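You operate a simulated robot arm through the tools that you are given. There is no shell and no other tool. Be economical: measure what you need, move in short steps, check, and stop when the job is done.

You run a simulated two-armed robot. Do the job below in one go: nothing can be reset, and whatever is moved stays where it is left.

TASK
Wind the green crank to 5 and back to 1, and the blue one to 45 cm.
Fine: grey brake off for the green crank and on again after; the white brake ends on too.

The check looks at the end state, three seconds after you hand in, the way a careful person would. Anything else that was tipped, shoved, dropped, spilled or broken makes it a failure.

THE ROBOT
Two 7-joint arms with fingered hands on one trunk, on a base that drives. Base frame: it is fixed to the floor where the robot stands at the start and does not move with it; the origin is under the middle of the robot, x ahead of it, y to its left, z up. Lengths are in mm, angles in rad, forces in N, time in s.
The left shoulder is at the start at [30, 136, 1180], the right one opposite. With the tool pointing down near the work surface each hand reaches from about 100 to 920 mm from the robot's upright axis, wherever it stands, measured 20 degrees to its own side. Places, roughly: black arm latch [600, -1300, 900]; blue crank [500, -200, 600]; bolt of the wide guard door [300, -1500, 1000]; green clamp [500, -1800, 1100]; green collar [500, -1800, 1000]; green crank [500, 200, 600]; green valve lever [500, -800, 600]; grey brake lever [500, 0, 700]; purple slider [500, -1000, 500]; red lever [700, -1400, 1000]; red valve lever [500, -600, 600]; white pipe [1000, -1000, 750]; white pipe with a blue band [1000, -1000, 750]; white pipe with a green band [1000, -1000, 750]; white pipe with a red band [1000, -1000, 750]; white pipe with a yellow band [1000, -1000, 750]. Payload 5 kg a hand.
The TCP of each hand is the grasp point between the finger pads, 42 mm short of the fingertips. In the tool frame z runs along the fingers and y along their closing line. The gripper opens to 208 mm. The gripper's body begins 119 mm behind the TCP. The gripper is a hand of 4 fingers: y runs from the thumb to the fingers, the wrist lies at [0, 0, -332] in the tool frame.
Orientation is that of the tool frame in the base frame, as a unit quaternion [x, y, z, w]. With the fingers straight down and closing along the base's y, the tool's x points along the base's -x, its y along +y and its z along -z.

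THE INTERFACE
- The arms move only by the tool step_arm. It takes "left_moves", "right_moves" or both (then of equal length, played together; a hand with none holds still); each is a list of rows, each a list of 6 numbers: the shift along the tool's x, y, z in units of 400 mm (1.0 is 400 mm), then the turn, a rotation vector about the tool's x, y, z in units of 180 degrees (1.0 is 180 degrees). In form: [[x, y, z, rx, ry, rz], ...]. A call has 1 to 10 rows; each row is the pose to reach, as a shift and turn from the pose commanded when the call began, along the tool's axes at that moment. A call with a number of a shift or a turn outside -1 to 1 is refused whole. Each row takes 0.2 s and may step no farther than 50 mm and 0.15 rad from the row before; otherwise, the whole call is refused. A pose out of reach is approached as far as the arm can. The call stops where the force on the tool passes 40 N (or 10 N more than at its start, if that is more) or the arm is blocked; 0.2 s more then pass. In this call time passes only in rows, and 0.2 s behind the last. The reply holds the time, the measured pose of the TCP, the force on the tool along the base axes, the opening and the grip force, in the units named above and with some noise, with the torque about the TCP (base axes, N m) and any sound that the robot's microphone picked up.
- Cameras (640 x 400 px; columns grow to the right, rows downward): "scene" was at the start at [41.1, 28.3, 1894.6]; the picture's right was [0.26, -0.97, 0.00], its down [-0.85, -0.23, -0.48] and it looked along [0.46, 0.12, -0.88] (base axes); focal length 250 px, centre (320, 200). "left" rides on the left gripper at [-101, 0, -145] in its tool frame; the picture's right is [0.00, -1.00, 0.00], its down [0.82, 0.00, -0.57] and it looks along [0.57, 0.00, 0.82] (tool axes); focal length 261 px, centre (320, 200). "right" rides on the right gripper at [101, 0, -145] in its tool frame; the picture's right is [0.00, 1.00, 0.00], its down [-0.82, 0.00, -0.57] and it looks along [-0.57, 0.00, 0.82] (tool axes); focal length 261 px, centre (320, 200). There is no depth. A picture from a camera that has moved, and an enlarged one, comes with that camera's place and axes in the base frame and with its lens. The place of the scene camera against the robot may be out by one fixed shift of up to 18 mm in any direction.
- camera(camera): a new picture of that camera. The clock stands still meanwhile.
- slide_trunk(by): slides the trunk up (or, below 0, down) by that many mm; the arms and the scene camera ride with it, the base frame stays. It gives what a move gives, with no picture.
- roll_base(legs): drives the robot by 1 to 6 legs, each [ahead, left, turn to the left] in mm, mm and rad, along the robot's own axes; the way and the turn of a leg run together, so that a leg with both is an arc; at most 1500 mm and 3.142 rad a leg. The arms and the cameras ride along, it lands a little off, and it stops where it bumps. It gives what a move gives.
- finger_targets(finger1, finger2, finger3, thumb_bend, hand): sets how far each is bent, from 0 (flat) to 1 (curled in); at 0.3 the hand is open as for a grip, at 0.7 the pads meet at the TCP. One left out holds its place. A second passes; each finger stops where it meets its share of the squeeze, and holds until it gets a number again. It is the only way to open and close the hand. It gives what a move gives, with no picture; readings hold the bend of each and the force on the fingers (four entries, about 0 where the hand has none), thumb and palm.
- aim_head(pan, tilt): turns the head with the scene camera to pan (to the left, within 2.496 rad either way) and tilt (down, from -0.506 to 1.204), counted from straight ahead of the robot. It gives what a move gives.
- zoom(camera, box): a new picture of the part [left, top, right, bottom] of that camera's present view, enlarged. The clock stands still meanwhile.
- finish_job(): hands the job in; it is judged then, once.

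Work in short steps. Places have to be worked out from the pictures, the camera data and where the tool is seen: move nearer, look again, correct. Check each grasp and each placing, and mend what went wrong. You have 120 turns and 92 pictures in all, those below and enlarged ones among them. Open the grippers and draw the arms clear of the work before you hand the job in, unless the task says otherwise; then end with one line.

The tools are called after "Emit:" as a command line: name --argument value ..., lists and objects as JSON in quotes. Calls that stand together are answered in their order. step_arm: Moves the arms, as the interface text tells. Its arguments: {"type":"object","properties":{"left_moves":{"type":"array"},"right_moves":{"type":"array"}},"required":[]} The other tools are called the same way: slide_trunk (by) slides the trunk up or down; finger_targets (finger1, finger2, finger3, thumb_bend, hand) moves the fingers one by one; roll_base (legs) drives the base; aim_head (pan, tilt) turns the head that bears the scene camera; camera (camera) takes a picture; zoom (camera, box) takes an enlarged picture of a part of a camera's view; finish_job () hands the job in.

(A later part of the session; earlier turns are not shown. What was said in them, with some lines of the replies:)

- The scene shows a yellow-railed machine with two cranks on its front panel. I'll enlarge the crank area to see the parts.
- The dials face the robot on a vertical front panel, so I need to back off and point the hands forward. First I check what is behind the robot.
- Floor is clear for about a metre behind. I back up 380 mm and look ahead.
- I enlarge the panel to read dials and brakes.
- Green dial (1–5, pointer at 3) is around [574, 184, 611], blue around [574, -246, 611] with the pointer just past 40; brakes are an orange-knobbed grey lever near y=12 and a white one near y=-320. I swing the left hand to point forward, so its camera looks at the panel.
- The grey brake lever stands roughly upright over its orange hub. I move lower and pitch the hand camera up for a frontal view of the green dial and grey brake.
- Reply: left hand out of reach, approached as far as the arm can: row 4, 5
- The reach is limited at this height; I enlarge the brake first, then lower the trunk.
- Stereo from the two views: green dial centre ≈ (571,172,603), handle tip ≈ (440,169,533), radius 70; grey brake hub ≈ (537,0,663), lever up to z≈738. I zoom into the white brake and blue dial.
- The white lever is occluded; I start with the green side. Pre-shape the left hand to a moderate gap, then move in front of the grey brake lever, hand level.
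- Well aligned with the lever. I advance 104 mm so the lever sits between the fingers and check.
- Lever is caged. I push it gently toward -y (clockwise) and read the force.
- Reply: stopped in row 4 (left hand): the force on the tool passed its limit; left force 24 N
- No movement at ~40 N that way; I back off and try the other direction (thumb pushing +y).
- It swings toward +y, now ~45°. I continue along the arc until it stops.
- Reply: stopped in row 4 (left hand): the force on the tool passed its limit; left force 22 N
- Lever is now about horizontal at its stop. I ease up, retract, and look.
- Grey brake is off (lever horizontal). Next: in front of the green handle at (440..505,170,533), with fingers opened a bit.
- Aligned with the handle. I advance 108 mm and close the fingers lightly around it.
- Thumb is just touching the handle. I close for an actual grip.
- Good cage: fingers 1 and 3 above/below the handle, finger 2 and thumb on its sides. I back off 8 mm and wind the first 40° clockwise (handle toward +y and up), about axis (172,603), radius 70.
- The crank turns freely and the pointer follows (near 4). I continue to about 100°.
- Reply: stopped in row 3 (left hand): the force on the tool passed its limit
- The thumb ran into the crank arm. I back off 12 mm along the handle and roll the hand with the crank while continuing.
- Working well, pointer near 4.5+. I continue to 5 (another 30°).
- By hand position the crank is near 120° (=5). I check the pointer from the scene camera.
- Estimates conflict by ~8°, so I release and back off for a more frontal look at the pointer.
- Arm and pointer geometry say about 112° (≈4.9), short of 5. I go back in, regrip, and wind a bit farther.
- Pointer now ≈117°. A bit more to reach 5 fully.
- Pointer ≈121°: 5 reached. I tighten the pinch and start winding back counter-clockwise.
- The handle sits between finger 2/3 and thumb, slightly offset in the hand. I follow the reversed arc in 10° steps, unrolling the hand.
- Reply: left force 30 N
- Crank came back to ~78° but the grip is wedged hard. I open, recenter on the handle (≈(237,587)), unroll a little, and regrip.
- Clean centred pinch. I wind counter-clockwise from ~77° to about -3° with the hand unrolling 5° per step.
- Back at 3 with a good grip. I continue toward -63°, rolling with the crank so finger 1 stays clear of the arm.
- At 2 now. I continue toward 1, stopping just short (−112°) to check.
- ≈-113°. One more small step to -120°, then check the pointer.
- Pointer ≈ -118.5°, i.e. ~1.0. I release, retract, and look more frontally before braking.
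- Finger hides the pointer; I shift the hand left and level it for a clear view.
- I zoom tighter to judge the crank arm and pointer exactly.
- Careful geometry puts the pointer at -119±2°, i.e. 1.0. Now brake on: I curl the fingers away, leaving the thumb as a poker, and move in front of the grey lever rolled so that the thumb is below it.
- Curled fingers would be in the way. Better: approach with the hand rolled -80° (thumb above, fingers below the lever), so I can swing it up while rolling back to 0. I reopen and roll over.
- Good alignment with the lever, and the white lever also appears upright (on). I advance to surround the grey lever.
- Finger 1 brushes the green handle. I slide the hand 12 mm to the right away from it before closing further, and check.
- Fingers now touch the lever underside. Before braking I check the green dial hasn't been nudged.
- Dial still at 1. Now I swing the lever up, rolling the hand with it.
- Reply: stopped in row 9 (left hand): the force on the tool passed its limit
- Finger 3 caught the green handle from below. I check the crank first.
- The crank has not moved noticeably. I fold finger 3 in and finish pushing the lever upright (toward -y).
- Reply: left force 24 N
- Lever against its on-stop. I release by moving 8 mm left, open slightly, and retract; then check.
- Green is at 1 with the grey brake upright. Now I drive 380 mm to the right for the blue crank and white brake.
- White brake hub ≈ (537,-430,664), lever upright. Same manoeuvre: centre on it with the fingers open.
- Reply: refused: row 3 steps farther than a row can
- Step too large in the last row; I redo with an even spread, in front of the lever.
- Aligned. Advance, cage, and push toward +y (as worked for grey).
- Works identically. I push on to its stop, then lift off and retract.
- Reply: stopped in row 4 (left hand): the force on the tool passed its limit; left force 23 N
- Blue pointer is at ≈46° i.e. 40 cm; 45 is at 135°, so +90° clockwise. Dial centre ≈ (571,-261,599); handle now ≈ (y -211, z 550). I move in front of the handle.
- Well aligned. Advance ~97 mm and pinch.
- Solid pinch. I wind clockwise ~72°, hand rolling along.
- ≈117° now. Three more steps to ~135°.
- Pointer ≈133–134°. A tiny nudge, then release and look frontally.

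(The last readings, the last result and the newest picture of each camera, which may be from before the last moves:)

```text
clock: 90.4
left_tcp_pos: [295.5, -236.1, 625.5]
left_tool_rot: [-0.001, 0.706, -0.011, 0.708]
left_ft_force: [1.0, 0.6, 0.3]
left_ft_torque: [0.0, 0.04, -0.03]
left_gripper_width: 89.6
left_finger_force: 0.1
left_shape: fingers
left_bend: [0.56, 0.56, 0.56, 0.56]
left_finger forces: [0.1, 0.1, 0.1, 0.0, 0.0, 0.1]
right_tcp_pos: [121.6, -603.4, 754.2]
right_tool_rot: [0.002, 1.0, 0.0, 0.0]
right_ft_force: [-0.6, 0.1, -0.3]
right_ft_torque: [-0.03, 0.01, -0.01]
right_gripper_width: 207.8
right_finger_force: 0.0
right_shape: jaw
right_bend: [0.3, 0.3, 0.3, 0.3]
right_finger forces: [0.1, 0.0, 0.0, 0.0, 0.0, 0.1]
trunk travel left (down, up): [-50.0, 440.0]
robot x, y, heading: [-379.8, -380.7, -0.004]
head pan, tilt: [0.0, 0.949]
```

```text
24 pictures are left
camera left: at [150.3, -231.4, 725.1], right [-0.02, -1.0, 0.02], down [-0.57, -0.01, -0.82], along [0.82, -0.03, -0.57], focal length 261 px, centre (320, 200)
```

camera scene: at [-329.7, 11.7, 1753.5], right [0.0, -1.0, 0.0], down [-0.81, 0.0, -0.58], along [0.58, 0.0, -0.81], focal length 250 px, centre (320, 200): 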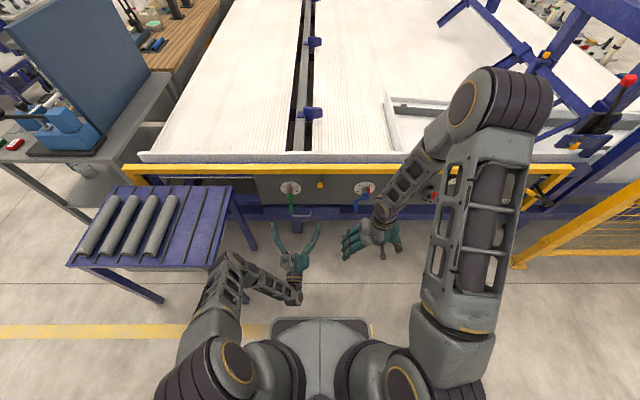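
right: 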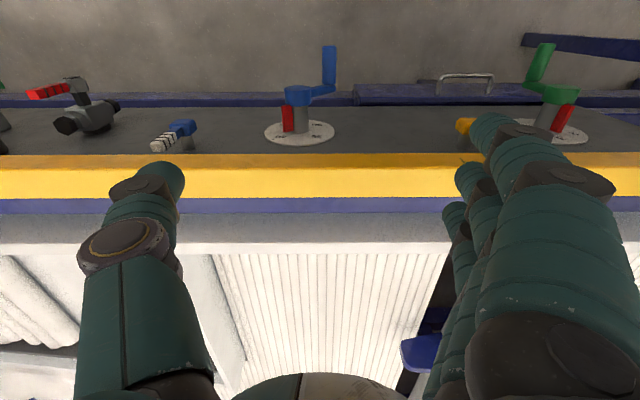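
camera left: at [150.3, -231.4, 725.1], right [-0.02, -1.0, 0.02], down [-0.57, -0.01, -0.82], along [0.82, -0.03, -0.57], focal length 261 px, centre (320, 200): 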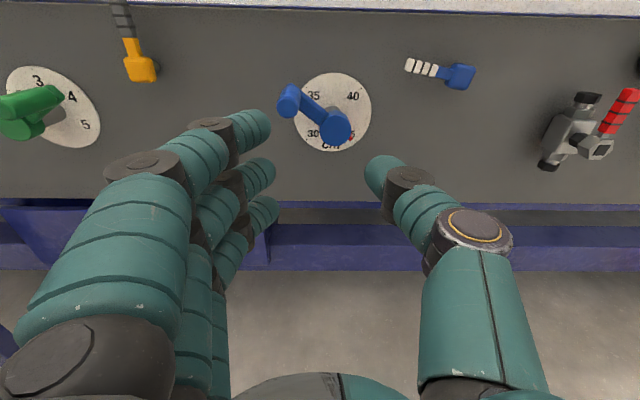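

The hub hides the pointer from above; I lower the hand and shift right for a level view.

Emit:
step_arm --left_moves '[[0.1, -0.04, 0, 0, 0, 0], [0.2, -0.08, 0, 0, -0.02, 0], [0.3, -0.12, 0, 0, -0.04, 0], [0.38, -0.16, 0, 0, -0.06, 0]]'

Emit:
camera --camera "left"

```text
clock: 91.4
left_tcp_pos: [297.6, -277.2, 523.1]
left_tool_rot: [-0.001, 0.666, -0.011, 0.745]
left_ft_force: [-0.2, 0.5, -0.4]
left_ft_torque: [0.0, -0.02, 0.01]
left_gripper_width: 90.2
left_finger_force: 0.1
left_shape: fingers
left_bend: [0.56, 0.56, 0.56, 0.56]
left_finger forces: [0.0, 0.0, 0.0, 0.0, 0.0, 0.0]
left hand out of reach, approached as far as the arm can: row 3, 4
right_tcp_pos: [121.0, -603.6, 754.3]
right_tool_rot: [0.002, 1.0, 0.0, 0.0]
right_ft_force: [0.0, 0.1, 0.1]
right_ft_torque: [0.03, 0.03, 0.02]
right_gripper_width: 208.0
right_finger_force: 0.0
right_shape: jaw
right_bend: [0.3, 0.3, 0.3, 0.3]
right_finger forces: [0.0, 0.0, 0.0, 0.1, 0.1, 0.1]
trunk travel left (down, up): [-50.0, 440.0]
robot x, y, heading: [-384.9, -377.5, 0.0]
head pan, tilt: [0.0, 0.949]
```

```text
23 pictures are left
camera left: at [142.7, -273.6, 606.8], right [-0.02, -1.0, 0.02], down [-0.48, -0.01, -0.88], along [0.88, -0.02, -0.48], focal length 261 px, centre (320, 200)
```

left: 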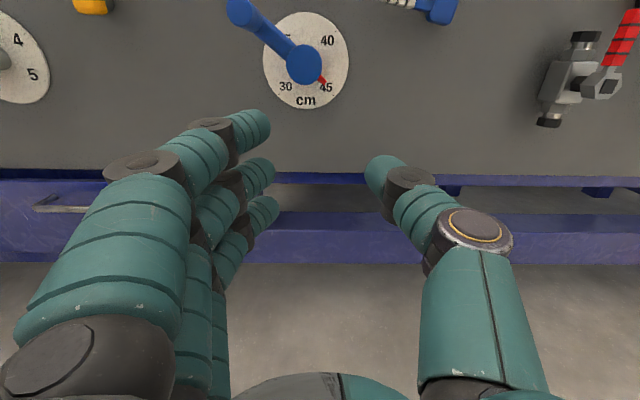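

Emit:
zoom --camera "left" --box '[220, 0, 360, 115]'

```text
3.48 times, centred on (290, 58) of left
camera zoom: at [142.7, -273.6, 606.8], right [-0.02, -1.0, 0.02], down [-0.48, -0.01, -0.88], along [0.88, -0.02, -0.48], focal length 907 px, centre (424, 696)
```

zoom: 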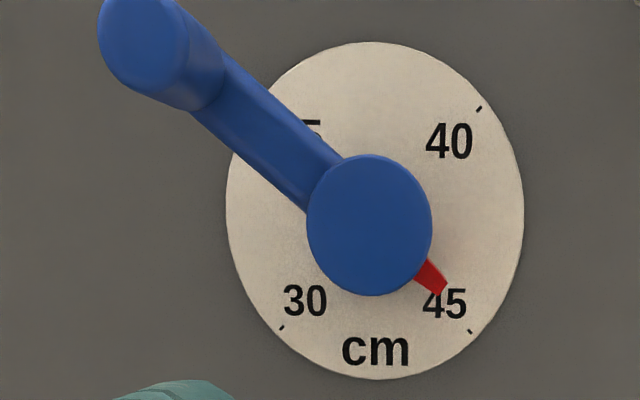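

Level view shows the blue crank at ≈128° (≈44.6), lagging the hand. I regrip and wind ~7° more.

Emit:
step_arm --left_moves '[[-0.0284, 0.0185, 0.0094, 0.00245, 0.0029, 0.0444], [-0.0568, 0.037, 0.0188, 0.0049, 0.0058, 0.0888], [-0.0852, 0.0555, 0.0283, 0.00735, 0.0087, 0.1332], [-0.1136, 0.074, 0.0377, 0.0098, 0.0116, 0.1776], [-0.142, 0.0925, 0.0471, 0.01225, 0.0145, 0.222], [-0.1704, 0.111, 0.0565, 0.0147, 0.0174, 0.2664], [-0.1988, 0.1295, 0.066, 0.01715, 0.0203, 0.3108], [-0.2272, 0.148, 0.0754, 0.0196, 0.0232, 0.3552], [-0.2556, 0.1665, 0.0848, 0.02205, 0.0261, 0.3996], [-0.284, 0.185, 0.0942, 0.0245, 0.029, 0.444]]'

Emit:
camera --camera "left"

```text
clock: 93.6
left_tcp_pos: [323.1, -201.4, 640.4]
left_tool_rot: [0.455, 0.541, 0.447, 0.549]
left_ft_force: [-0.1, 1.0, -0.1]
left_ft_torque: [0.03, -0.02, -0.02]
left_gripper_width: 90.1
left_finger_force: 0.2
left_shape: fingers
left_bend: [0.56, 0.56, 0.56, 0.56]
left_finger forces: [0.1, 0.0, 0.0, 0.1, 0.0, 0.0]
right_tcp_pos: [121.5, -603.9, 754.5]
right_tool_rot: [0.001, 1.0, 0.0, 0.0]
right_ft_force: [-0.4, 0.2, -0.5]
right_ft_torque: [0.01, 0.01, 0.0]
right_gripper_width: 207.9
right_finger_force: 0.1
right_shape: jaw
right_bend: [0.3, 0.3, 0.3, 0.3]
right_finger forces: [0.0, 0.0, 0.1, 0.0, 0.0, 0.0]
trunk travel left (down, up): [-50.0, 440.0]
robot x, y, heading: [-378.7, -376.1, -0.007]
head pan, tilt: [0.0, 0.949]
```

```text
21 pictures are left
camera left: at [177.0, -299.1, 658.7], right [0.0, -0.19, -0.98], down [-0.56, 0.81, -0.16], along [0.83, 0.55, -0.11], focal length 261 px, centre (320, 200)
```

left: 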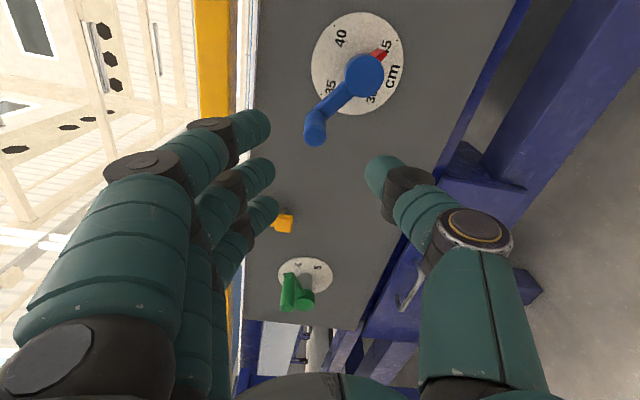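

Handle centred in view. Advance, pinch, and wind ~12° of hand motion to gain ~7°.

Emit:
step_arm --left_moves '[[0, 0, 0.1, 0, 0, 0], [0, 0, 0.2, 0, 0, 0], [0, 0, 0.29, 0, 0, 0]]'

Emit:
finger_targets --hand "left" --finger1 0.75 --finger2 0.75 --finger3 0.75 --thumb_bend 0.68

Emit:
step_arm --left_moves '[[-0.014, 0.0115, 0, 0, 0, 0.02], [-0.028, 0.023, 0, 0, 0, 0.04]]'

Emit:
zoom --camera "left" --box '[280, 0, 480, 125]'

```text
clock: 94.4
left_tcp_pos: [439.4, -203.1, 638.9]
left_tool_rot: [0.454, 0.541, 0.446, 0.55]
left_ft_force: [0.2, 0.7, -1.5]
left_ft_torque: [0.0, -0.04, 0.03]
left_gripper_width: 90.3
left_finger_force: 0.2
left_shape: fingers
left_bend: [0.56, 0.56, 0.56, 0.56]
left_finger forces: [0.1, 0.0, 0.1, 0.0, 0.0, 0.0]
right_tcp_pos: [121.4, -604.2, 753.1]
right_tool_rot: [0.003, 1.0, 0.0, 0.0]
right_ft_force: [-0.5, 0.5, -0.6]
right_ft_torque: [-0.01, 0.03, 0.02]
right_gripper_width: 207.9
right_finger_force: 0.2
right_shape: jaw
right_bend: [0.3, 0.3, 0.3, 0.3]
right_finger forces: [0.0, 0.0, 0.1, 0.0, 0.1, 0.0]
trunk travel left (down, up): [-50.0, 440.0]
robot x, y, heading: [-377.0, -379.2, -0.002]
head pan, tilt: [0.0, 0.949]
```

```text
clock: 95.4
left_tcp_pos: [439.8, -201.8, 639.5]
left_tool_rot: [0.454, 0.541, 0.447, 0.549]
left_ft_force: [4.2, 4.5, 8.1]
left_ft_torque: [-0.04, -0.21, 0.18]
left_gripper_width: 28.5
left_finger_force: 6.1
left_shape: fingers
left_bend: [0.75, 0.64, 0.75, 0.68]
left_finger forces: [0.0, 10.3, 0.0, 0.0, 0.8, 0.0]
right_tcp_pos: [122.0, -603.4, 754.8]
right_tool_rot: [0.001, 1.0, 0.0, 0.0]
right_ft_force: [-0.7, -0.2, 0.3]
right_ft_torque: [-0.01, -0.01, -0.05]
right_gripper_width: 207.9
right_finger_force: 0.1
right_shape: jaw
right_bend: [0.3, 0.3, 0.3, 0.3]
right_finger forces: [0.0, 0.0, 0.0, 0.1, 0.0, 0.0]
trunk travel left (down, up): [-50.0, 440.0]
robot x, y, heading: [-384.2, -378.6, -0.007]
head pan, tilt: [0.0, 0.949]
```

```text
clock: 96.0
left_tcp_pos: [438.5, -213.1, 649.1]
left_tool_rot: [0.488, 0.513, 0.479, 0.52]
left_ft_force: [-0.2, -0.7, -4.4]
left_ft_torque: [-0.06, 0.18, -0.04]
left_gripper_width: 30.3
left_finger_force: 5.1
left_shape: fingers
left_bend: [0.75, 0.69, 0.75, 0.67]
left_finger forces: [0.0, 2.1, 0.5, 0.0, 6.3, 0.1]
right_tcp_pos: [121.4, -604.2, 754.3]
right_tool_rot: [0.002, 1.0, 0.0, 0.0]
right_ft_force: [0.7, -0.3, 0.2]
right_ft_torque: [-0.07, 0.0, 0.02]
right_gripper_width: 207.8
right_finger_force: 0.0
right_shape: jaw
right_bend: [0.3, 0.3, 0.3, 0.3]
right_finger forces: [0.0, 0.0, 0.1, 0.0, 0.1, 0.0]
trunk travel left (down, up): [-50.0, 440.0]
robot x, y, heading: [-383.8, -380.3, -0.002]
head pan, tilt: [0.0, 0.949]
```

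```text
3.20 times, centred on (380, 62) of left
camera zoom: at [292.1, -312.1, 655.6], right [0.0, -0.07, -1.0], down [-0.56, 0.83, -0.06], along [0.83, 0.56, -0.04], focal length 834 px, centre (128, 640)
```

zoom: 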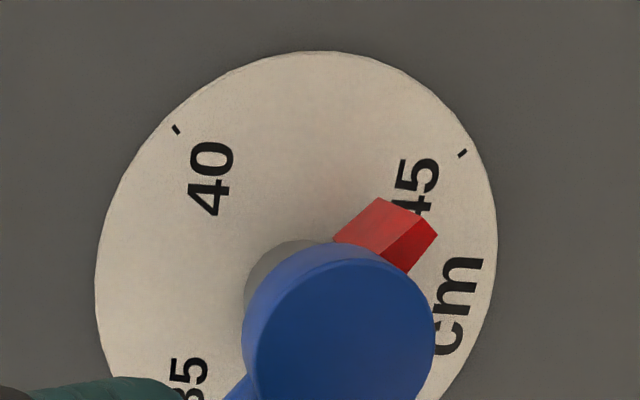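

The handle is sliding in the pinch; finger 3 will pick it up. I continue the motion in small steps and re-measure.

Emit:
step_arm --left_moves '[[-0.013, 0.011, 0, 0, 0, 0], [-0.026, 0.021, 0, 0, 0, 0]]'

Emit:
zoom --camera "left" --box '[280, 0, 480, 125]'

```text
clock: 96.6
left_tcp_pos: [439.3, -220.8, 659.4]
left_tool_rot: [0.489, 0.512, 0.479, 0.52]
left_ft_force: [-0.7, 5.2, -7.4]
left_ft_torque: [-0.08, 0.24, 0.05]
left_gripper_width: 30.9
left_finger_force: 5.5
left_shape: fingers
left_bend: [0.75, 0.7, 0.75, 0.67]
left_finger forces: [0.1, 0.6, 5.5, 0.1, 5.9, 0.0]
right_tcp_pos: [121.3, -602.5, 754.5]
right_tool_rot: [0.001, 1.0, 0.0, -0.001]
right_ft_force: [1.0, 0.7, 1.0]
right_ft_torque: [-0.02, 0.04, 0.03]
right_gripper_width: 207.9
right_finger_force: 0.1
right_shape: jaw
right_bend: [0.3, 0.3, 0.3, 0.3]
right_finger forces: [0.1, 0.0, 0.0, 0.0, 0.0, 0.1]
trunk travel left (down, up): [-50.0, 440.0]
robot x, y, heading: [-380.1, -377.2, -0.011]
head pan, tilt: [0.0, 0.949]
```

```text
3.20 times, centred on (380, 62) of left
camera zoom: at [293.1, -320.7, 665.4], right [0.0, -0.07, -1.0], down [-0.56, 0.83, -0.06], along [0.83, 0.56, -0.04], focal length 834 px, centre (128, 640)
```

zoom: 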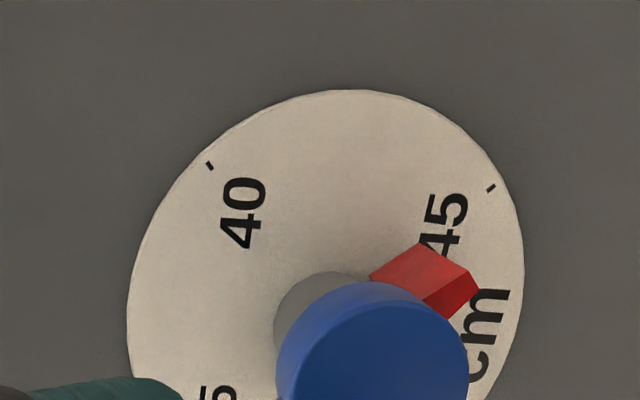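

Pointer has advanced; est. 135–137°. I release and take the level view again.

Emit:
finger_targets --hand "left" --finger1 0.57 --finger2 0.57 --finger3 0.57 --thumb_bend 0.57

Emit:
step_arm --left_moves '[[0, 0, -0.1, 0, 0, 0], [0, 0, -0.2, 0, 0, -0.045], [0, 0, -0.3, 0, 0, -0.09], [0, 0, -0.36, 0, 0, -0.135], [0, 0, -0.36, 0, 0, -0.18], [0, 0, -0.36, 0, 0, -0.225], [0, 0, -0.36, 0, 0, -0.27], [0, 0, -0.36, 0, 0, -0.315], [0, 0, -0.36, 0, 0, -0.36], [0, 0, -0.36, 0, 0, -0.405]]'

Emit:
step_arm --left_moves '[[0.1, -0.05, 0, 0, 0, -0.035], [0.2, -0.07, 0, 0, -0.02, -0.07], [0.3, -0.08, 0, 0, -0.04, -0.08], [0.38, -0.1, 0, 0, -0.06, -0.08]]'

Emit:
zoom --camera "left" --box '[220, 0, 360, 115]'

```text
clock: 97.6
left_tcp_pos: [440.2, -223.8, 659.4]
left_tool_rot: [0.487, 0.512, 0.479, 0.521]
left_ft_force: [1.1, 0.5, 0.4]
left_ft_torque: [-0.01, 0.01, 0.0]
left_gripper_width: 89.6
left_finger_force: 0.1
left_shape: fingers
left_bend: [0.56, 0.56, 0.56, 0.56]
left_finger forces: [0.1, 0.0, 0.1, 0.0, 0.0, 0.0]
right_tcp_pos: [121.1, -604.3, 755.2]
right_tool_rot: [0.001, 1.0, 0.0, 0.0]
right_ft_force: [0.8, -0.1, -0.3]
right_ft_torque: [-0.01, 0.01, -0.01]
right_gripper_width: 207.8
right_finger_force: 0.1
right_shape: jaw
right_bend: [0.3, 0.3, 0.3, 0.3]
right_finger forces: [0.1, 0.0, 0.1, 0.0, 0.0, 0.0]
trunk travel left (down, up): [-50.0, 440.0]
robot x, y, heading: [-380.3, -379.7, -0.005]
head pan, tilt: [0.0, 0.949]
```

```text
clock: 99.8
left_tcp_pos: [294.8, -220.3, 660.1]
left_tool_rot: [0.087, 0.701, 0.075, 0.704]
left_ft_force: [0.3, -0.3, -0.1]
left_ft_torque: [-0.02, -0.02, -0.01]
left_gripper_width: 89.6
left_finger_force: 0.1
left_shape: fingers
left_bend: [0.56, 0.56, 0.56, 0.56]
left_finger forces: [0.0, 0.0, 0.0, 0.1, 0.0, 0.0]
right_tcp_pos: [121.9, -603.8, 753.6]
right_tool_rot: [0.002, 1.0, 0.0, 0.0]
right_ft_force: [0.7, -0.1, 0.6]
right_ft_torque: [0.0, 0.01, 0.01]
right_gripper_width: 207.8
right_finger_force: 0.2
right_shape: jaw
right_bend: [0.3, 0.3, 0.3, 0.3]
right_finger forces: [0.0, 0.0, 0.0, 0.0, 0.1, 0.1]
trunk travel left (down, up): [-50.0, 440.0]
robot x, y, heading: [-384.0, -377.2, -0.007]
head pan, tilt: [0.0, 0.949]
```

```text
clock: 100.8
left_tcp_pos: [295.0, -224.3, 514.1]
left_tool_rot: [0.006, 0.644, -0.019, 0.764]
left_ft_force: [0.5, 0.5, -0.1]
left_ft_torque: [0.01, 0.02, 0.03]
left_gripper_width: 89.8
left_finger_force: 0.0
left_shape: fingers
left_bend: [0.56, 0.56, 0.56, 0.56]
left_finger forces: [0.0, 0.0, 0.1, 0.0, 0.0, 0.0]
left hand out of reach, approached as far as the arm can: row 4
right_tcp_pos: [120.7, -605.2, 755.1]
right_tool_rot: [0.001, 1.0, 0.0, 0.001]
right_ft_force: [0.1, 0.3, 0.1]
right_ft_torque: [-0.02, 0.01, -0.01]
right_gripper_width: 207.7
right_finger_force: 0.1
right_shape: jaw
right_bend: [0.3, 0.3, 0.3, 0.3]
right_finger forces: [0.0, 0.1, 0.0, 0.0, 0.0, 0.0]
trunk travel left (down, up): [-50.0, 440.0]
robot x, y, heading: [-384.9, -377.6, -0.003]
head pan, tilt: [0.0, 0.949]
```

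```text
3.48 times, centred on (290, 58) of left
camera zoom: at [135.8, -216.8, 589.6], right [-0.04, -1.0, 0.02], down [-0.42, 0.0, -0.91], along [0.9, -0.04, -0.42], focal length 907 px, centre (424, 696)
```

zoom: 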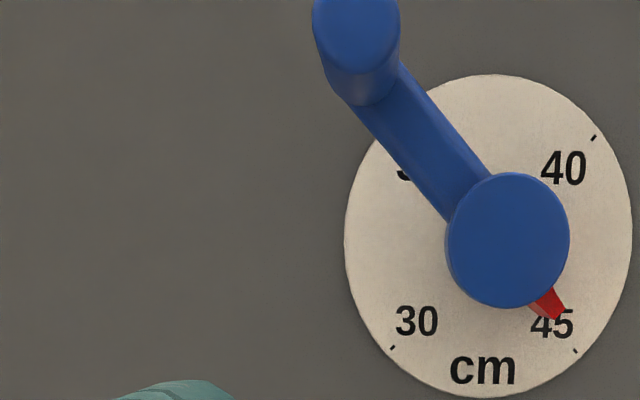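

Averaged estimate 134° → ≈44.95 cm: good. Now the white brake: move before the lever with the hand rolled -80° (fingers below).

Emit:
step_arm --left_moves '[[-0.03625, -0.04225, 0.0177, -0.0038, 0.00453, -0.0443], [-0.0725, -0.0845, 0.0354, -0.0076, 0.00906, -0.0886], [-0.10875, -0.12675, 0.0531, -0.0114, 0.0136, -0.1329], [-0.145, -0.169, 0.0708, -0.0152, 0.0181, -0.1772], [-0.18125, -0.21125, 0.0885, -0.019, 0.02265, -0.2215], [-0.2175, -0.2535, 0.1062, -0.0228, 0.0272, -0.2658], [-0.25375, -0.29575, 0.1239, -0.0266, 0.0317, -0.3101], [-0.29, -0.338, 0.1416, -0.0304, 0.0362, -0.3544], [-0.32625, -0.38025, 0.1593, -0.0342, 0.0408, -0.3987], [-0.3625, -0.4225, 0.177, -0.038, 0.0453, -0.443]]'

Emit:
camera --camera "left"

```text
clock: 103.0
left_tcp_pos: [331.0, -392.3, 672.3]
left_tool_rot: [-0.445, 0.542, -0.473, 0.533]
left_ft_force: [0.4, -0.2, -0.2]
left_ft_torque: [-0.02, 0.02, 0.0]
left_gripper_width: 90.0
left_finger_force: 0.0
left_shape: fingers
left_bend: [0.56, 0.56, 0.56, 0.56]
left_finger forces: [0.0, 0.0, 0.1, 0.0, 0.2, 0.1]
right_tcp_pos: [121.9, -602.9, 754.4]
right_tool_rot: [0.002, 1.0, 0.0, 0.0]
right_ft_force: [-0.3, -0.7, 0.1]
right_ft_torque: [0.03, 0.01, -0.02]
right_gripper_width: 208.0
right_finger_force: 0.1
right_shape: jaw
right_bend: [0.3, 0.3, 0.3, 0.3]
right_finger forces: [0.1, 0.0, 0.0, 0.0, 0.0, 0.0]
trunk travel left (down, up): [-50.0, 440.0]
robot x, y, heading: [-382.9, -375.6, -0.005]
head pan, tilt: [0.0, 0.949]
```

```text
17 pictures are left
camera left: at [189.7, -287.3, 685.1], right [-0.02, -0.15, 0.99], down [-0.6, -0.79, -0.14], along [0.8, -0.6, -0.07], focal length 261 px, centre (320, 200)
```

left: 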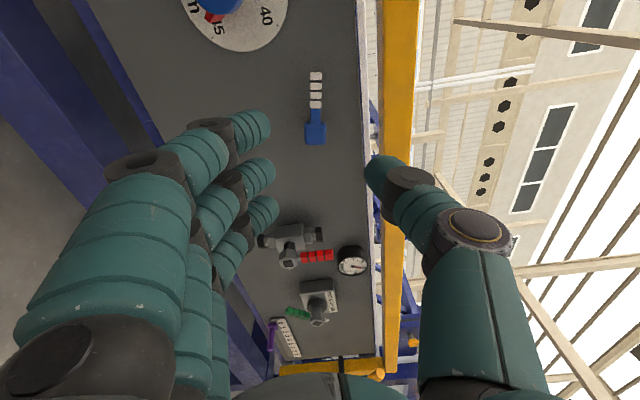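

Aligned with the white lever. Advance 172 mm and close the fingers up under it.

Emit:
step_arm --left_moves '[[0, 0.004, 0.11, 0, 0, 0], [0, 0.008, 0.22, 0, 0, 0], [0, 0.012, 0.33, 0, 0, 0], [0, 0.015, 0.43, 0, 0, 0]]'

Emit:
finger_targets --hand "left" --finger1 0.67 --finger2 0.67 --finger3 0.6 --thumb_bend 0.62

Emit:
camera --camera "left"

```text
clock: 104.0
left_tcp_pos: [503.2, -399.1, 668.0]
left_tool_rot: [-0.444, 0.543, -0.473, 0.533]
left_ft_force: [-0.1, 0.2, -0.5]
left_ft_torque: [-0.02, -0.07, 0.02]
left_gripper_width: 90.0
left_finger_force: 0.2
left_shape: fingers
left_bend: [0.56, 0.56, 0.56, 0.56]
left_finger forces: [0.1, 0.1, 0.0, 0.1, 0.0, 0.0]
right_tcp_pos: [122.3, -603.8, 753.9]
right_tool_rot: [0.002, 1.0, 0.0, 0.0]
right_ft_force: [0.8, -0.4, -0.2]
right_ft_torque: [0.0, -0.02, 0.02]
right_gripper_width: 207.7
right_finger_force: 0.1
right_shape: jaw
right_bend: [0.3, 0.3, 0.3, 0.3]
right_finger forces: [0.0, 0.0, 0.0, 0.0, 0.0, 0.0]
trunk travel left (down, up): [-50.0, 440.0]
robot x, y, heading: [-380.8, -380.2, -0.002]
head pan, tilt: [0.0, 0.949]
```

```text
clock: 105.0
left_tcp_pos: [502.1, -398.5, 669.3]
left_tool_rot: [-0.444, 0.542, -0.473, 0.534]
left_ft_force: [-0.7, -0.4, -0.6]
left_ft_torque: [-0.01, -0.02, 0.01]
left_gripper_width: 52.1
left_finger_force: 0.0
left_shape: fingers
left_bend: [0.67, 0.67, 0.6, 0.62]
left_finger forces: [0.0, 0.0, 0.1, 0.1, 0.0, 0.0]
right_tcp_pos: [121.4, -603.3, 753.9]
right_tool_rot: [0.001, 1.0, 0.0, -0.001]
right_ft_force: [-0.6, 0.5, -0.2]
right_ft_torque: [0.01, -0.04, -0.03]
right_gripper_width: 207.8
right_finger_force: 0.1
right_shape: jaw
right_bend: [0.3, 0.3, 0.3, 0.3]
right_finger forces: [0.0, 0.0, 0.0, 0.0, 0.1, 0.0]
trunk travel left (down, up): [-50.0, 440.0]
robot x, y, heading: [-378.1, -378.4, -0.006]
head pan, tilt: [0.0, 0.949]
```

```text
16 pictures are left
camera left: at [362.3, -293.8, 681.7], right [-0.02, -0.15, 0.99], down [-0.6, -0.79, -0.14], along [0.8, -0.6, -0.07], focal length 261 px, centre (320, 200)
```

left: 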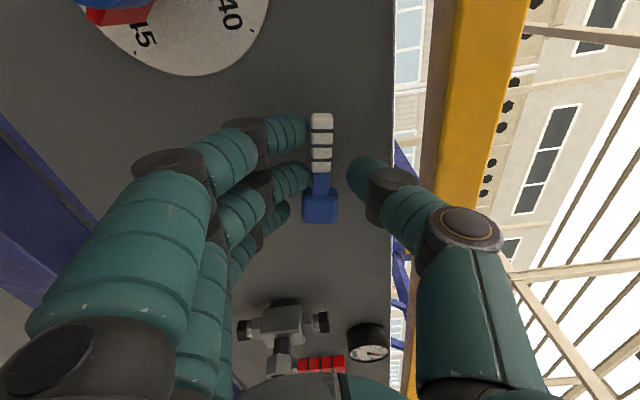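

Lever caged with fingers beneath. I swing it up, rolling to 0.

Emit:
step_arm --left_moves '[[0, -0.01, 0, 0, 0, 0.0444], [0.001, -0.022, 0, 0, 0, 0.0888], [0.004, -0.033, 0, 0, 0, 0.133], [0.008, -0.0445, 0, 0, 0, 0.1776], [0.014, -0.055, 0, 0, 0, 0.222], [0.022, -0.0645, 0, 0, 0, 0.2664], [0.031, -0.073, 0, 0, 0, 0.311], [0.041, -0.0815, 0, 0, 0, 0.355], [0.0525, -0.087, 0, 0, 0, 0.4], [0.065, -0.0915, 0, 0, 0, 0.444]]'

Emit:
step_arm --left_moves '[[0, -0.015, 0, 0, 0, 0], [0, -0.03, 0, 0, 0, 0], [0, -0.045, 0, 0, 0, 0], [0, -0.06, 0, 0, 0, 0]]'

Emit:
camera --camera "left"

```text
clock: 107.2
left_tcp_pos: [500.8, -429.2, 702.7]
left_tool_rot: [0.009, 0.701, -0.019, 0.713]
left_ft_force: [0.3, 0.4, 0.5]
left_ft_torque: [0.02, 0.01, 0.02]
left_gripper_width: 51.7
left_finger_force: 0.1
left_shape: fingers
left_bend: [0.67, 0.67, 0.6, 0.62]
left_finger forces: [0.0, 0.0, 0.0, 0.0, 0.0, 0.1]
right_tcp_pos: [121.6, -603.5, 755.8]
right_tool_rot: [0.002, 1.0, 0.0, 0.001]
right_ft_force: [-0.3, 0.1, 0.1]
right_ft_torque: [0.02, 0.02, -0.02]
right_gripper_width: 207.9
right_finger_force: 0.0
right_shape: jaw
right_bend: [0.3, 0.3, 0.3, 0.3]
right_finger forces: [0.0, 0.0, 0.1, 0.0, 0.0, 0.1]
trunk travel left (down, up): [-50.0, 440.0]
robot x, y, heading: [-380.2, -377.7, -0.001]
head pan, tilt: [0.0, 0.949]
```

```text
clock: 108.3
left_tcp_pos: [501.7, -441.5, 701.2]
left_tool_rot: [0.003, 0.7, -0.014, 0.714]
left_ft_force: [-9.0, 19.3, 2.6]
left_ft_torque: [-0.16, -0.22, 0.85]
left_gripper_width: 59.7
left_finger_force: 9.9
left_shape: fingers
left_bend: [0.63, 0.63, 0.59, 0.62]
left_finger forces: [8.2, 8.8, 2.6, 0.1, 0.0, 0.1]
right_tcp_pos: [121.8, -601.4, 754.5]
right_tool_rot: [0.0, 1.0, 0.0, 0.0]
right_ft_force: [-0.6, 0.6, 0.0]
right_ft_torque: [0.0, 0.03, -0.01]
right_gripper_width: 208.1
right_finger_force: 0.2
right_shape: jaw
right_bend: [0.3, 0.3, 0.3, 0.3]
right_finger forces: [0.0, 0.1, 0.0, 0.1, 0.1, 0.1]
trunk travel left (down, up): [-50.0, 440.0]
robot x, y, heading: [-381.0, -375.6, -0.002]
head pan, tilt: [0.0, 0.949]
stopped in row 4 (left hand): the force on the tool passed its limit (the readings are from after the stop); the commanded pose is now the measured one
```

```text
15 pictures are left
camera left: at [354.6, -436.6, 798.9], right [-0.02, -1.0, 0.02], down [-0.56, 0.0, -0.83], along [0.83, -0.03, -0.56], focal length 261 px, centre (320, 200)
```

left: 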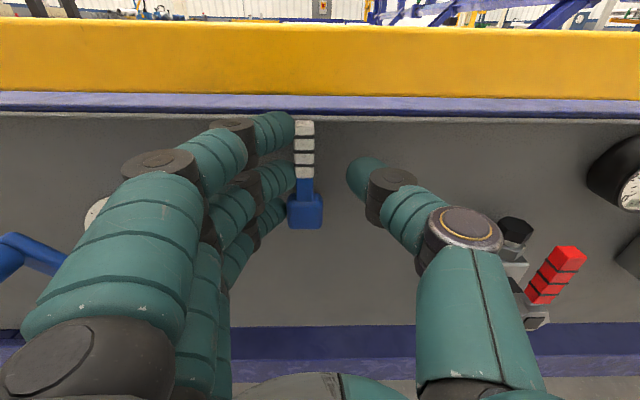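

White lever is upright on its stop. I back off left and retract, then check.

Emit:
step_arm --left_moves '[[0, 0.025, 0, 0, 0, 0], [0, 0.025, -0.1, 0, 0, 0], [0, 0.025, -0.2, 0, 0, 0], [0, 0.025, -0.3, 0, 0, 0], [0, 0.025, -0.4, 0, 0, 0], [0, 0.025, -0.5, 0, 0, 0]]'

Emit:
camera --camera "scene"

```text
clock: 109.7
left_tcp_pos: [317.7, -425.6, 696.3]
left_tool_rot: [0.006, 0.701, -0.011, 0.713]
left_ft_force: [8.3, -0.1, -12.1]
left_ft_torque: [0.57, -1.81, 0.52]
left_gripper_width: 52.0
left_finger_force: 0.0
left_shape: fingers
left_bend: [0.67, 0.67, 0.6, 0.62]
left_finger forces: [0.0, 0.0, 0.0, 0.1, 0.0, 0.0]
right_tcp_pos: [111.3, -604.0, 752.6]
right_tool_rot: [-0.006, 1.0, -0.003, -0.008]
right_ft_force: [-8.0, 1.8, 11.0]
right_ft_torque: [1.61, -0.18, 1.11]
right_gripper_width: 207.8
right_finger_force: 0.0
right_shape: jaw
right_bend: [0.3, 0.3, 0.24, 0.3]
right_finger forces: [0.1, 0.1, 0.1, 0.0, 0.0, 0.0]
trunk travel left (down, up): [-50.0, 440.0]
robot x, y, heading: [-383.3, -376.1, -0.001]
head pan, tilt: [0.0, 0.949]
stopped in row 6 (right hand): the force on the tool passed its limit (the readings are from after the stop); the commanded pose is now the measured one
```

```text
14 pictures are left
camera scene: at [-330.9, -366.2, 1753.3], right [0.0, -1.0, 0.0], down [-0.81, 0.0, -0.58], along [0.58, 0.0, -0.81], focal length 250 px, centre (320, 200)
```

scene: 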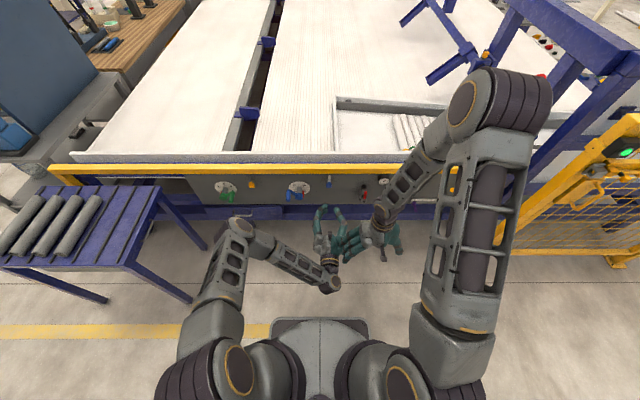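

The left hand brushed the right hand. I move the left hand away to the left, and lower to a level view of blue.

Emit:
step_arm --left_moves '[[0, 0.06, 0, 0, 0, 0], [0.03, 0.16, 0, 0, 0, 0], [0.08, 0.26, 0, 0, 0, 0], [0.15, 0.36, 0, 0, 0, 0], [0.22, 0.46, 0, 0, 0, 0]]'

Emit:
zoom --camera "scene" --box '[200, 160, 400, 225]'

```text
clock: 110.9
left_tcp_pos: [325.6, -245.2, 608.4]
left_tool_rot: [0.006, 0.7, -0.013, 0.714]
left_ft_force: [0.3, 0.4, -0.9]
left_ft_torque: [0.02, 0.01, 0.06]
left_gripper_width: 51.8
left_finger_force: 0.1
left_shape: fingers
left_bend: [0.67, 0.67, 0.6, 0.62]
left_finger forces: [0.0, 0.0, 0.1, 0.0, 0.0, 0.1]
right_tcp_pos: [111.9, -603.7, 752.7]
right_tool_rot: [-0.004, 1.0, -0.003, -0.009]
right_ft_force: [-0.8, 0.4, 0.0]
right_ft_torque: [-0.01, 0.02, 0.03]
right_gripper_width: 208.0
right_finger_force: 0.0
right_shape: jaw
right_bend: [0.3, 0.3, 0.3, 0.3]
right_finger forces: [0.0, 0.0, 0.0, 0.0, 0.1, 0.1]
trunk travel left (down, up): [-50.0, 440.0]
robot x, y, heading: [-382.0, -379.4, -0.005]
head pan, tilt: [0.0, 0.949]
```

```text
3.20 times, centred on (300, 192) of scene
camera zoom: at [-330.8, -365.8, 1753.3], right [0.0, -1.0, 0.0], down [-0.81, 0.0, -0.58], along [0.58, 0.0, -0.81], focal length 800 px, centre (384, 224)
```

zoom: 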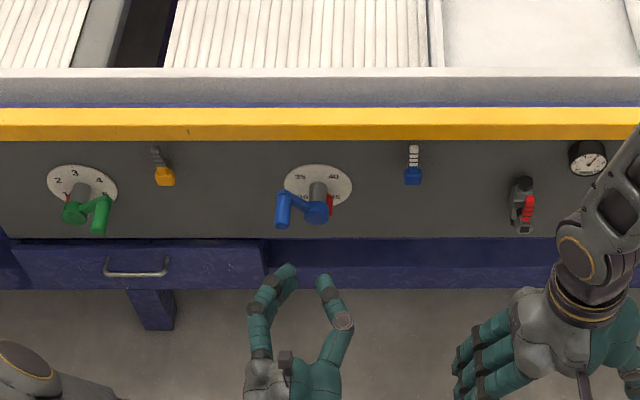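

All set here. I drive back left and take a level look at the green dial for a final check.

Emit:
roll_base --legs '[[0, 400, 0]]'

Emit:
step_arm --left_moves '[[0.08, 0.03, -0.05, 0, -0.02, 0], [0.17, 0.06, -0.07, 0, -0.04, 0], [0.25, 0.1, -0.07, 0, -0.06, 0]]'

Emit:
camera --camera "left"

```text
clock: 113.4
left_tcp_pos: [324.8, 160.1, 608.3]
left_tool_rot: [0.003, 0.701, -0.01, 0.713]
left_ft_force: [0.5, -0.6, -0.3]
left_ft_torque: [-0.02, 0.02, -0.06]
left_gripper_width: 51.9
left_finger_force: 0.0
left_shape: fingers
left_bend: [0.67, 0.67, 0.6, 0.62]
left_finger forces: [0.0, 0.0, 0.0, 0.0, 0.0, 0.0]
right_tcp_pos: [113.3, -201.3, 752.5]
right_tool_rot: [-0.006, 1.0, -0.002, -0.009]
right_ft_force: [-1.7, -0.5, -0.9]
right_ft_torque: [-0.06, -0.03, 0.02]
right_gripper_width: 207.9
right_finger_force: 0.0
right_shape: jaw
right_bend: [0.3, 0.3, 0.3, 0.3]
right_finger forces: [0.0, 0.0, 0.1, 0.0, 0.0, 0.0]
trunk travel left (down, up): [-50.0, 440.0]
robot x, y, heading: [-382.9, 21.9, 0.001]
head pan, tilt: [0.0, 0.949]
```

```text
clock: 114.2
left_tcp_pos: [299.3, 193.4, 518.1]
left_tool_rot: [0.004, 0.638, -0.011, 0.77]
left_ft_force: [0.3, 0.7, 0.4]
left_ft_torque: [0.0, -0.03, -0.02]
left_gripper_width: 51.8
left_finger_force: 0.0
left_shape: fingers
left_bend: [0.67, 0.67, 0.6, 0.62]
left_finger forces: [0.1, 0.0, 0.0, 0.1, 0.0, 0.0]
left hand out of reach, approached as far as the arm can: row 3
right_tcp_pos: [112.9, -201.4, 752.9]
right_tool_rot: [-0.005, 1.0, -0.003, -0.008]
right_ft_force: [0.3, -0.1, -0.3]
right_ft_torque: [-0.01, -0.03, 0.01]
right_gripper_width: 207.8
right_finger_force: 0.1
right_shape: jaw
right_bend: [0.3, 0.3, 0.3, 0.3]
right_finger forces: [0.0, 0.1, 0.0, 0.1, 0.1, 0.0]
trunk travel left (down, up): [-50.0, 440.0]
robot x, y, heading: [-380.7, 23.8, -0.002]
head pan, tilt: [0.0, 0.949]
```

```text
12 pictures are left
camera left: at [139.0, 197.8, 589.0], right [-0.02, -1.0, 0.01], down [-0.41, 0.0, -0.91], along [0.91, -0.03, -0.41], focal length 261 px, centre (320, 200)
```

left: 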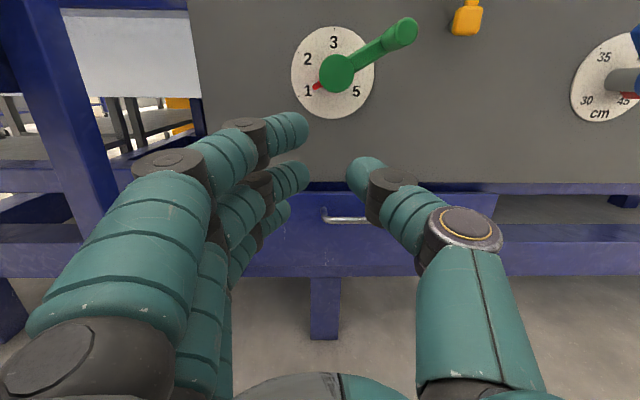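

Emit:
zoom --camera "left" --box '[275, 5, 435, 130]'

```text
3.20 times, centred on (355, 68) of left
camera zoom: at [139.0, 197.8, 589.0], right [-0.02, -1.0, 0.01], down [-0.41, 0.0, -0.91], along [0.91, -0.03, -0.41], focal length 834 px, centre (208, 624)
```

zoom: 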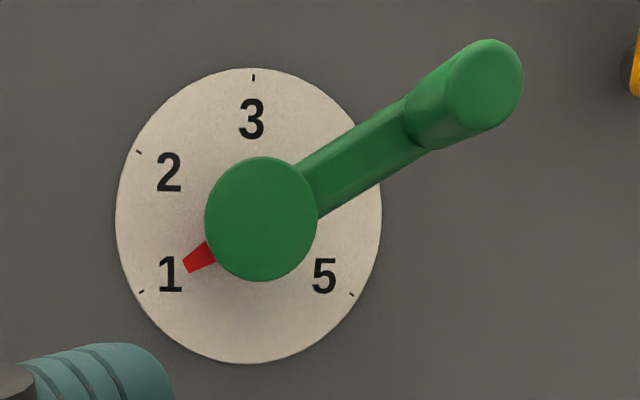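

Level check: pointer and handle both at -120° → exactly 1. I open the left hand and back the robot clear.

Emit:
finger_targets --hand "left" --finger1 0.3 --finger2 0.3 --finger3 0.3 --thumb_bend 0.3

Emit:
roll_base --legs '[[-150, 0, 0]]'

Emit:
camera --camera "scene"

```text
clock: 115.2
left_tcp_pos: [299.3, 194.2, 516.3]
left_tool_rot: [0.004, 0.638, -0.011, 0.77]
left_ft_force: [0.1, -0.1, -0.2]
left_ft_torque: [0.01, 0.01, 0.03]
left_gripper_width: 223.4
left_finger_force: 0.1
left_shape: fingers
left_bend: [0.3, 0.3, 0.3, 0.3]
left_finger forces: [0.1, 0.0, 0.1, 0.0, 0.0, 0.0]
right_tcp_pos: [112.7, -200.0, 752.4]
right_tool_rot: [-0.005, 1.0, -0.003, -0.009]
right_ft_force: [-0.2, 0.1, 1.1]
right_ft_torque: [0.01, 0.02, 0.0]
right_gripper_width: 207.9
right_finger_force: 0.0
right_shape: jaw
right_bend: [0.3, 0.3, 0.3, 0.3]
right_finger forces: [0.0, 0.0, 0.0, 0.0, 0.0, 0.1]
trunk travel left (down, up): [-50.0, 440.0]
robot x, y, heading: [-381.3, 26.2, -0.002]
head pan, tilt: [0.0, 0.949]
```

```text
clock: 116.6
left_tcp_pos: [149.0, 193.9, 517.5]
left_tool_rot: [0.003, 0.638, -0.01, 0.77]
left_ft_force: [-1.4, -0.7, 0.0]
left_ft_torque: [-0.02, 0.02, 0.02]
left_gripper_width: 223.4
left_finger_force: 0.1
left_shape: fingers
left_bend: [0.3, 0.3, 0.3, 0.3]
left_finger forces: [0.0, 0.0, 0.1, 0.1, 0.1, 0.0]
right_tcp_pos: [-37.9, -199.6, 753.8]
right_tool_rot: [-0.006, 1.0, -0.003, -0.007]
right_ft_force: [-0.5, 0.1, 0.3]
right_ft_torque: [0.0, -0.13, 0.02]
right_gripper_width: 207.9
right_finger_force: 0.1
right_shape: jaw
right_bend: [0.3, 0.3, 0.3, 0.3]
right_finger forces: [0.0, 0.1, 0.1, 0.1, 0.1, 0.0]
trunk travel left (down, up): [-50.0, 440.0]
robot x, y, heading: [-533.5, 26.0, 0.002]
head pan, tilt: [0.0, 0.949]
```

```text
10 pictures are left
camera scene: at [-481.6, 35.3, 1753.4], right [0.0, -1.0, 0.0], down [-0.81, 0.0, -0.58], along [0.58, 0.0, -0.81], focal length 250 px, centre (320, 200)
```

scene: 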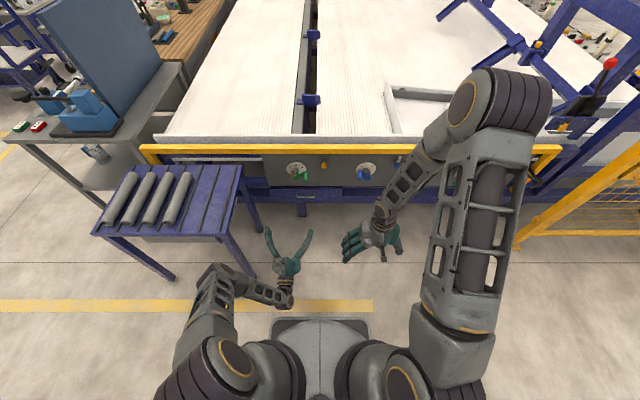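

Both dials and brakes are set, nothing else looks disturbed, and the arms are clear, so I hand in.

Emit:
finish_job

```text
The job is handed in.
```

The green crank was wound to about 5 and back to 1, the blue crank reads about 45 cm (roughly 44.8–45 from the camera views), and both the grey and white brakes are on.
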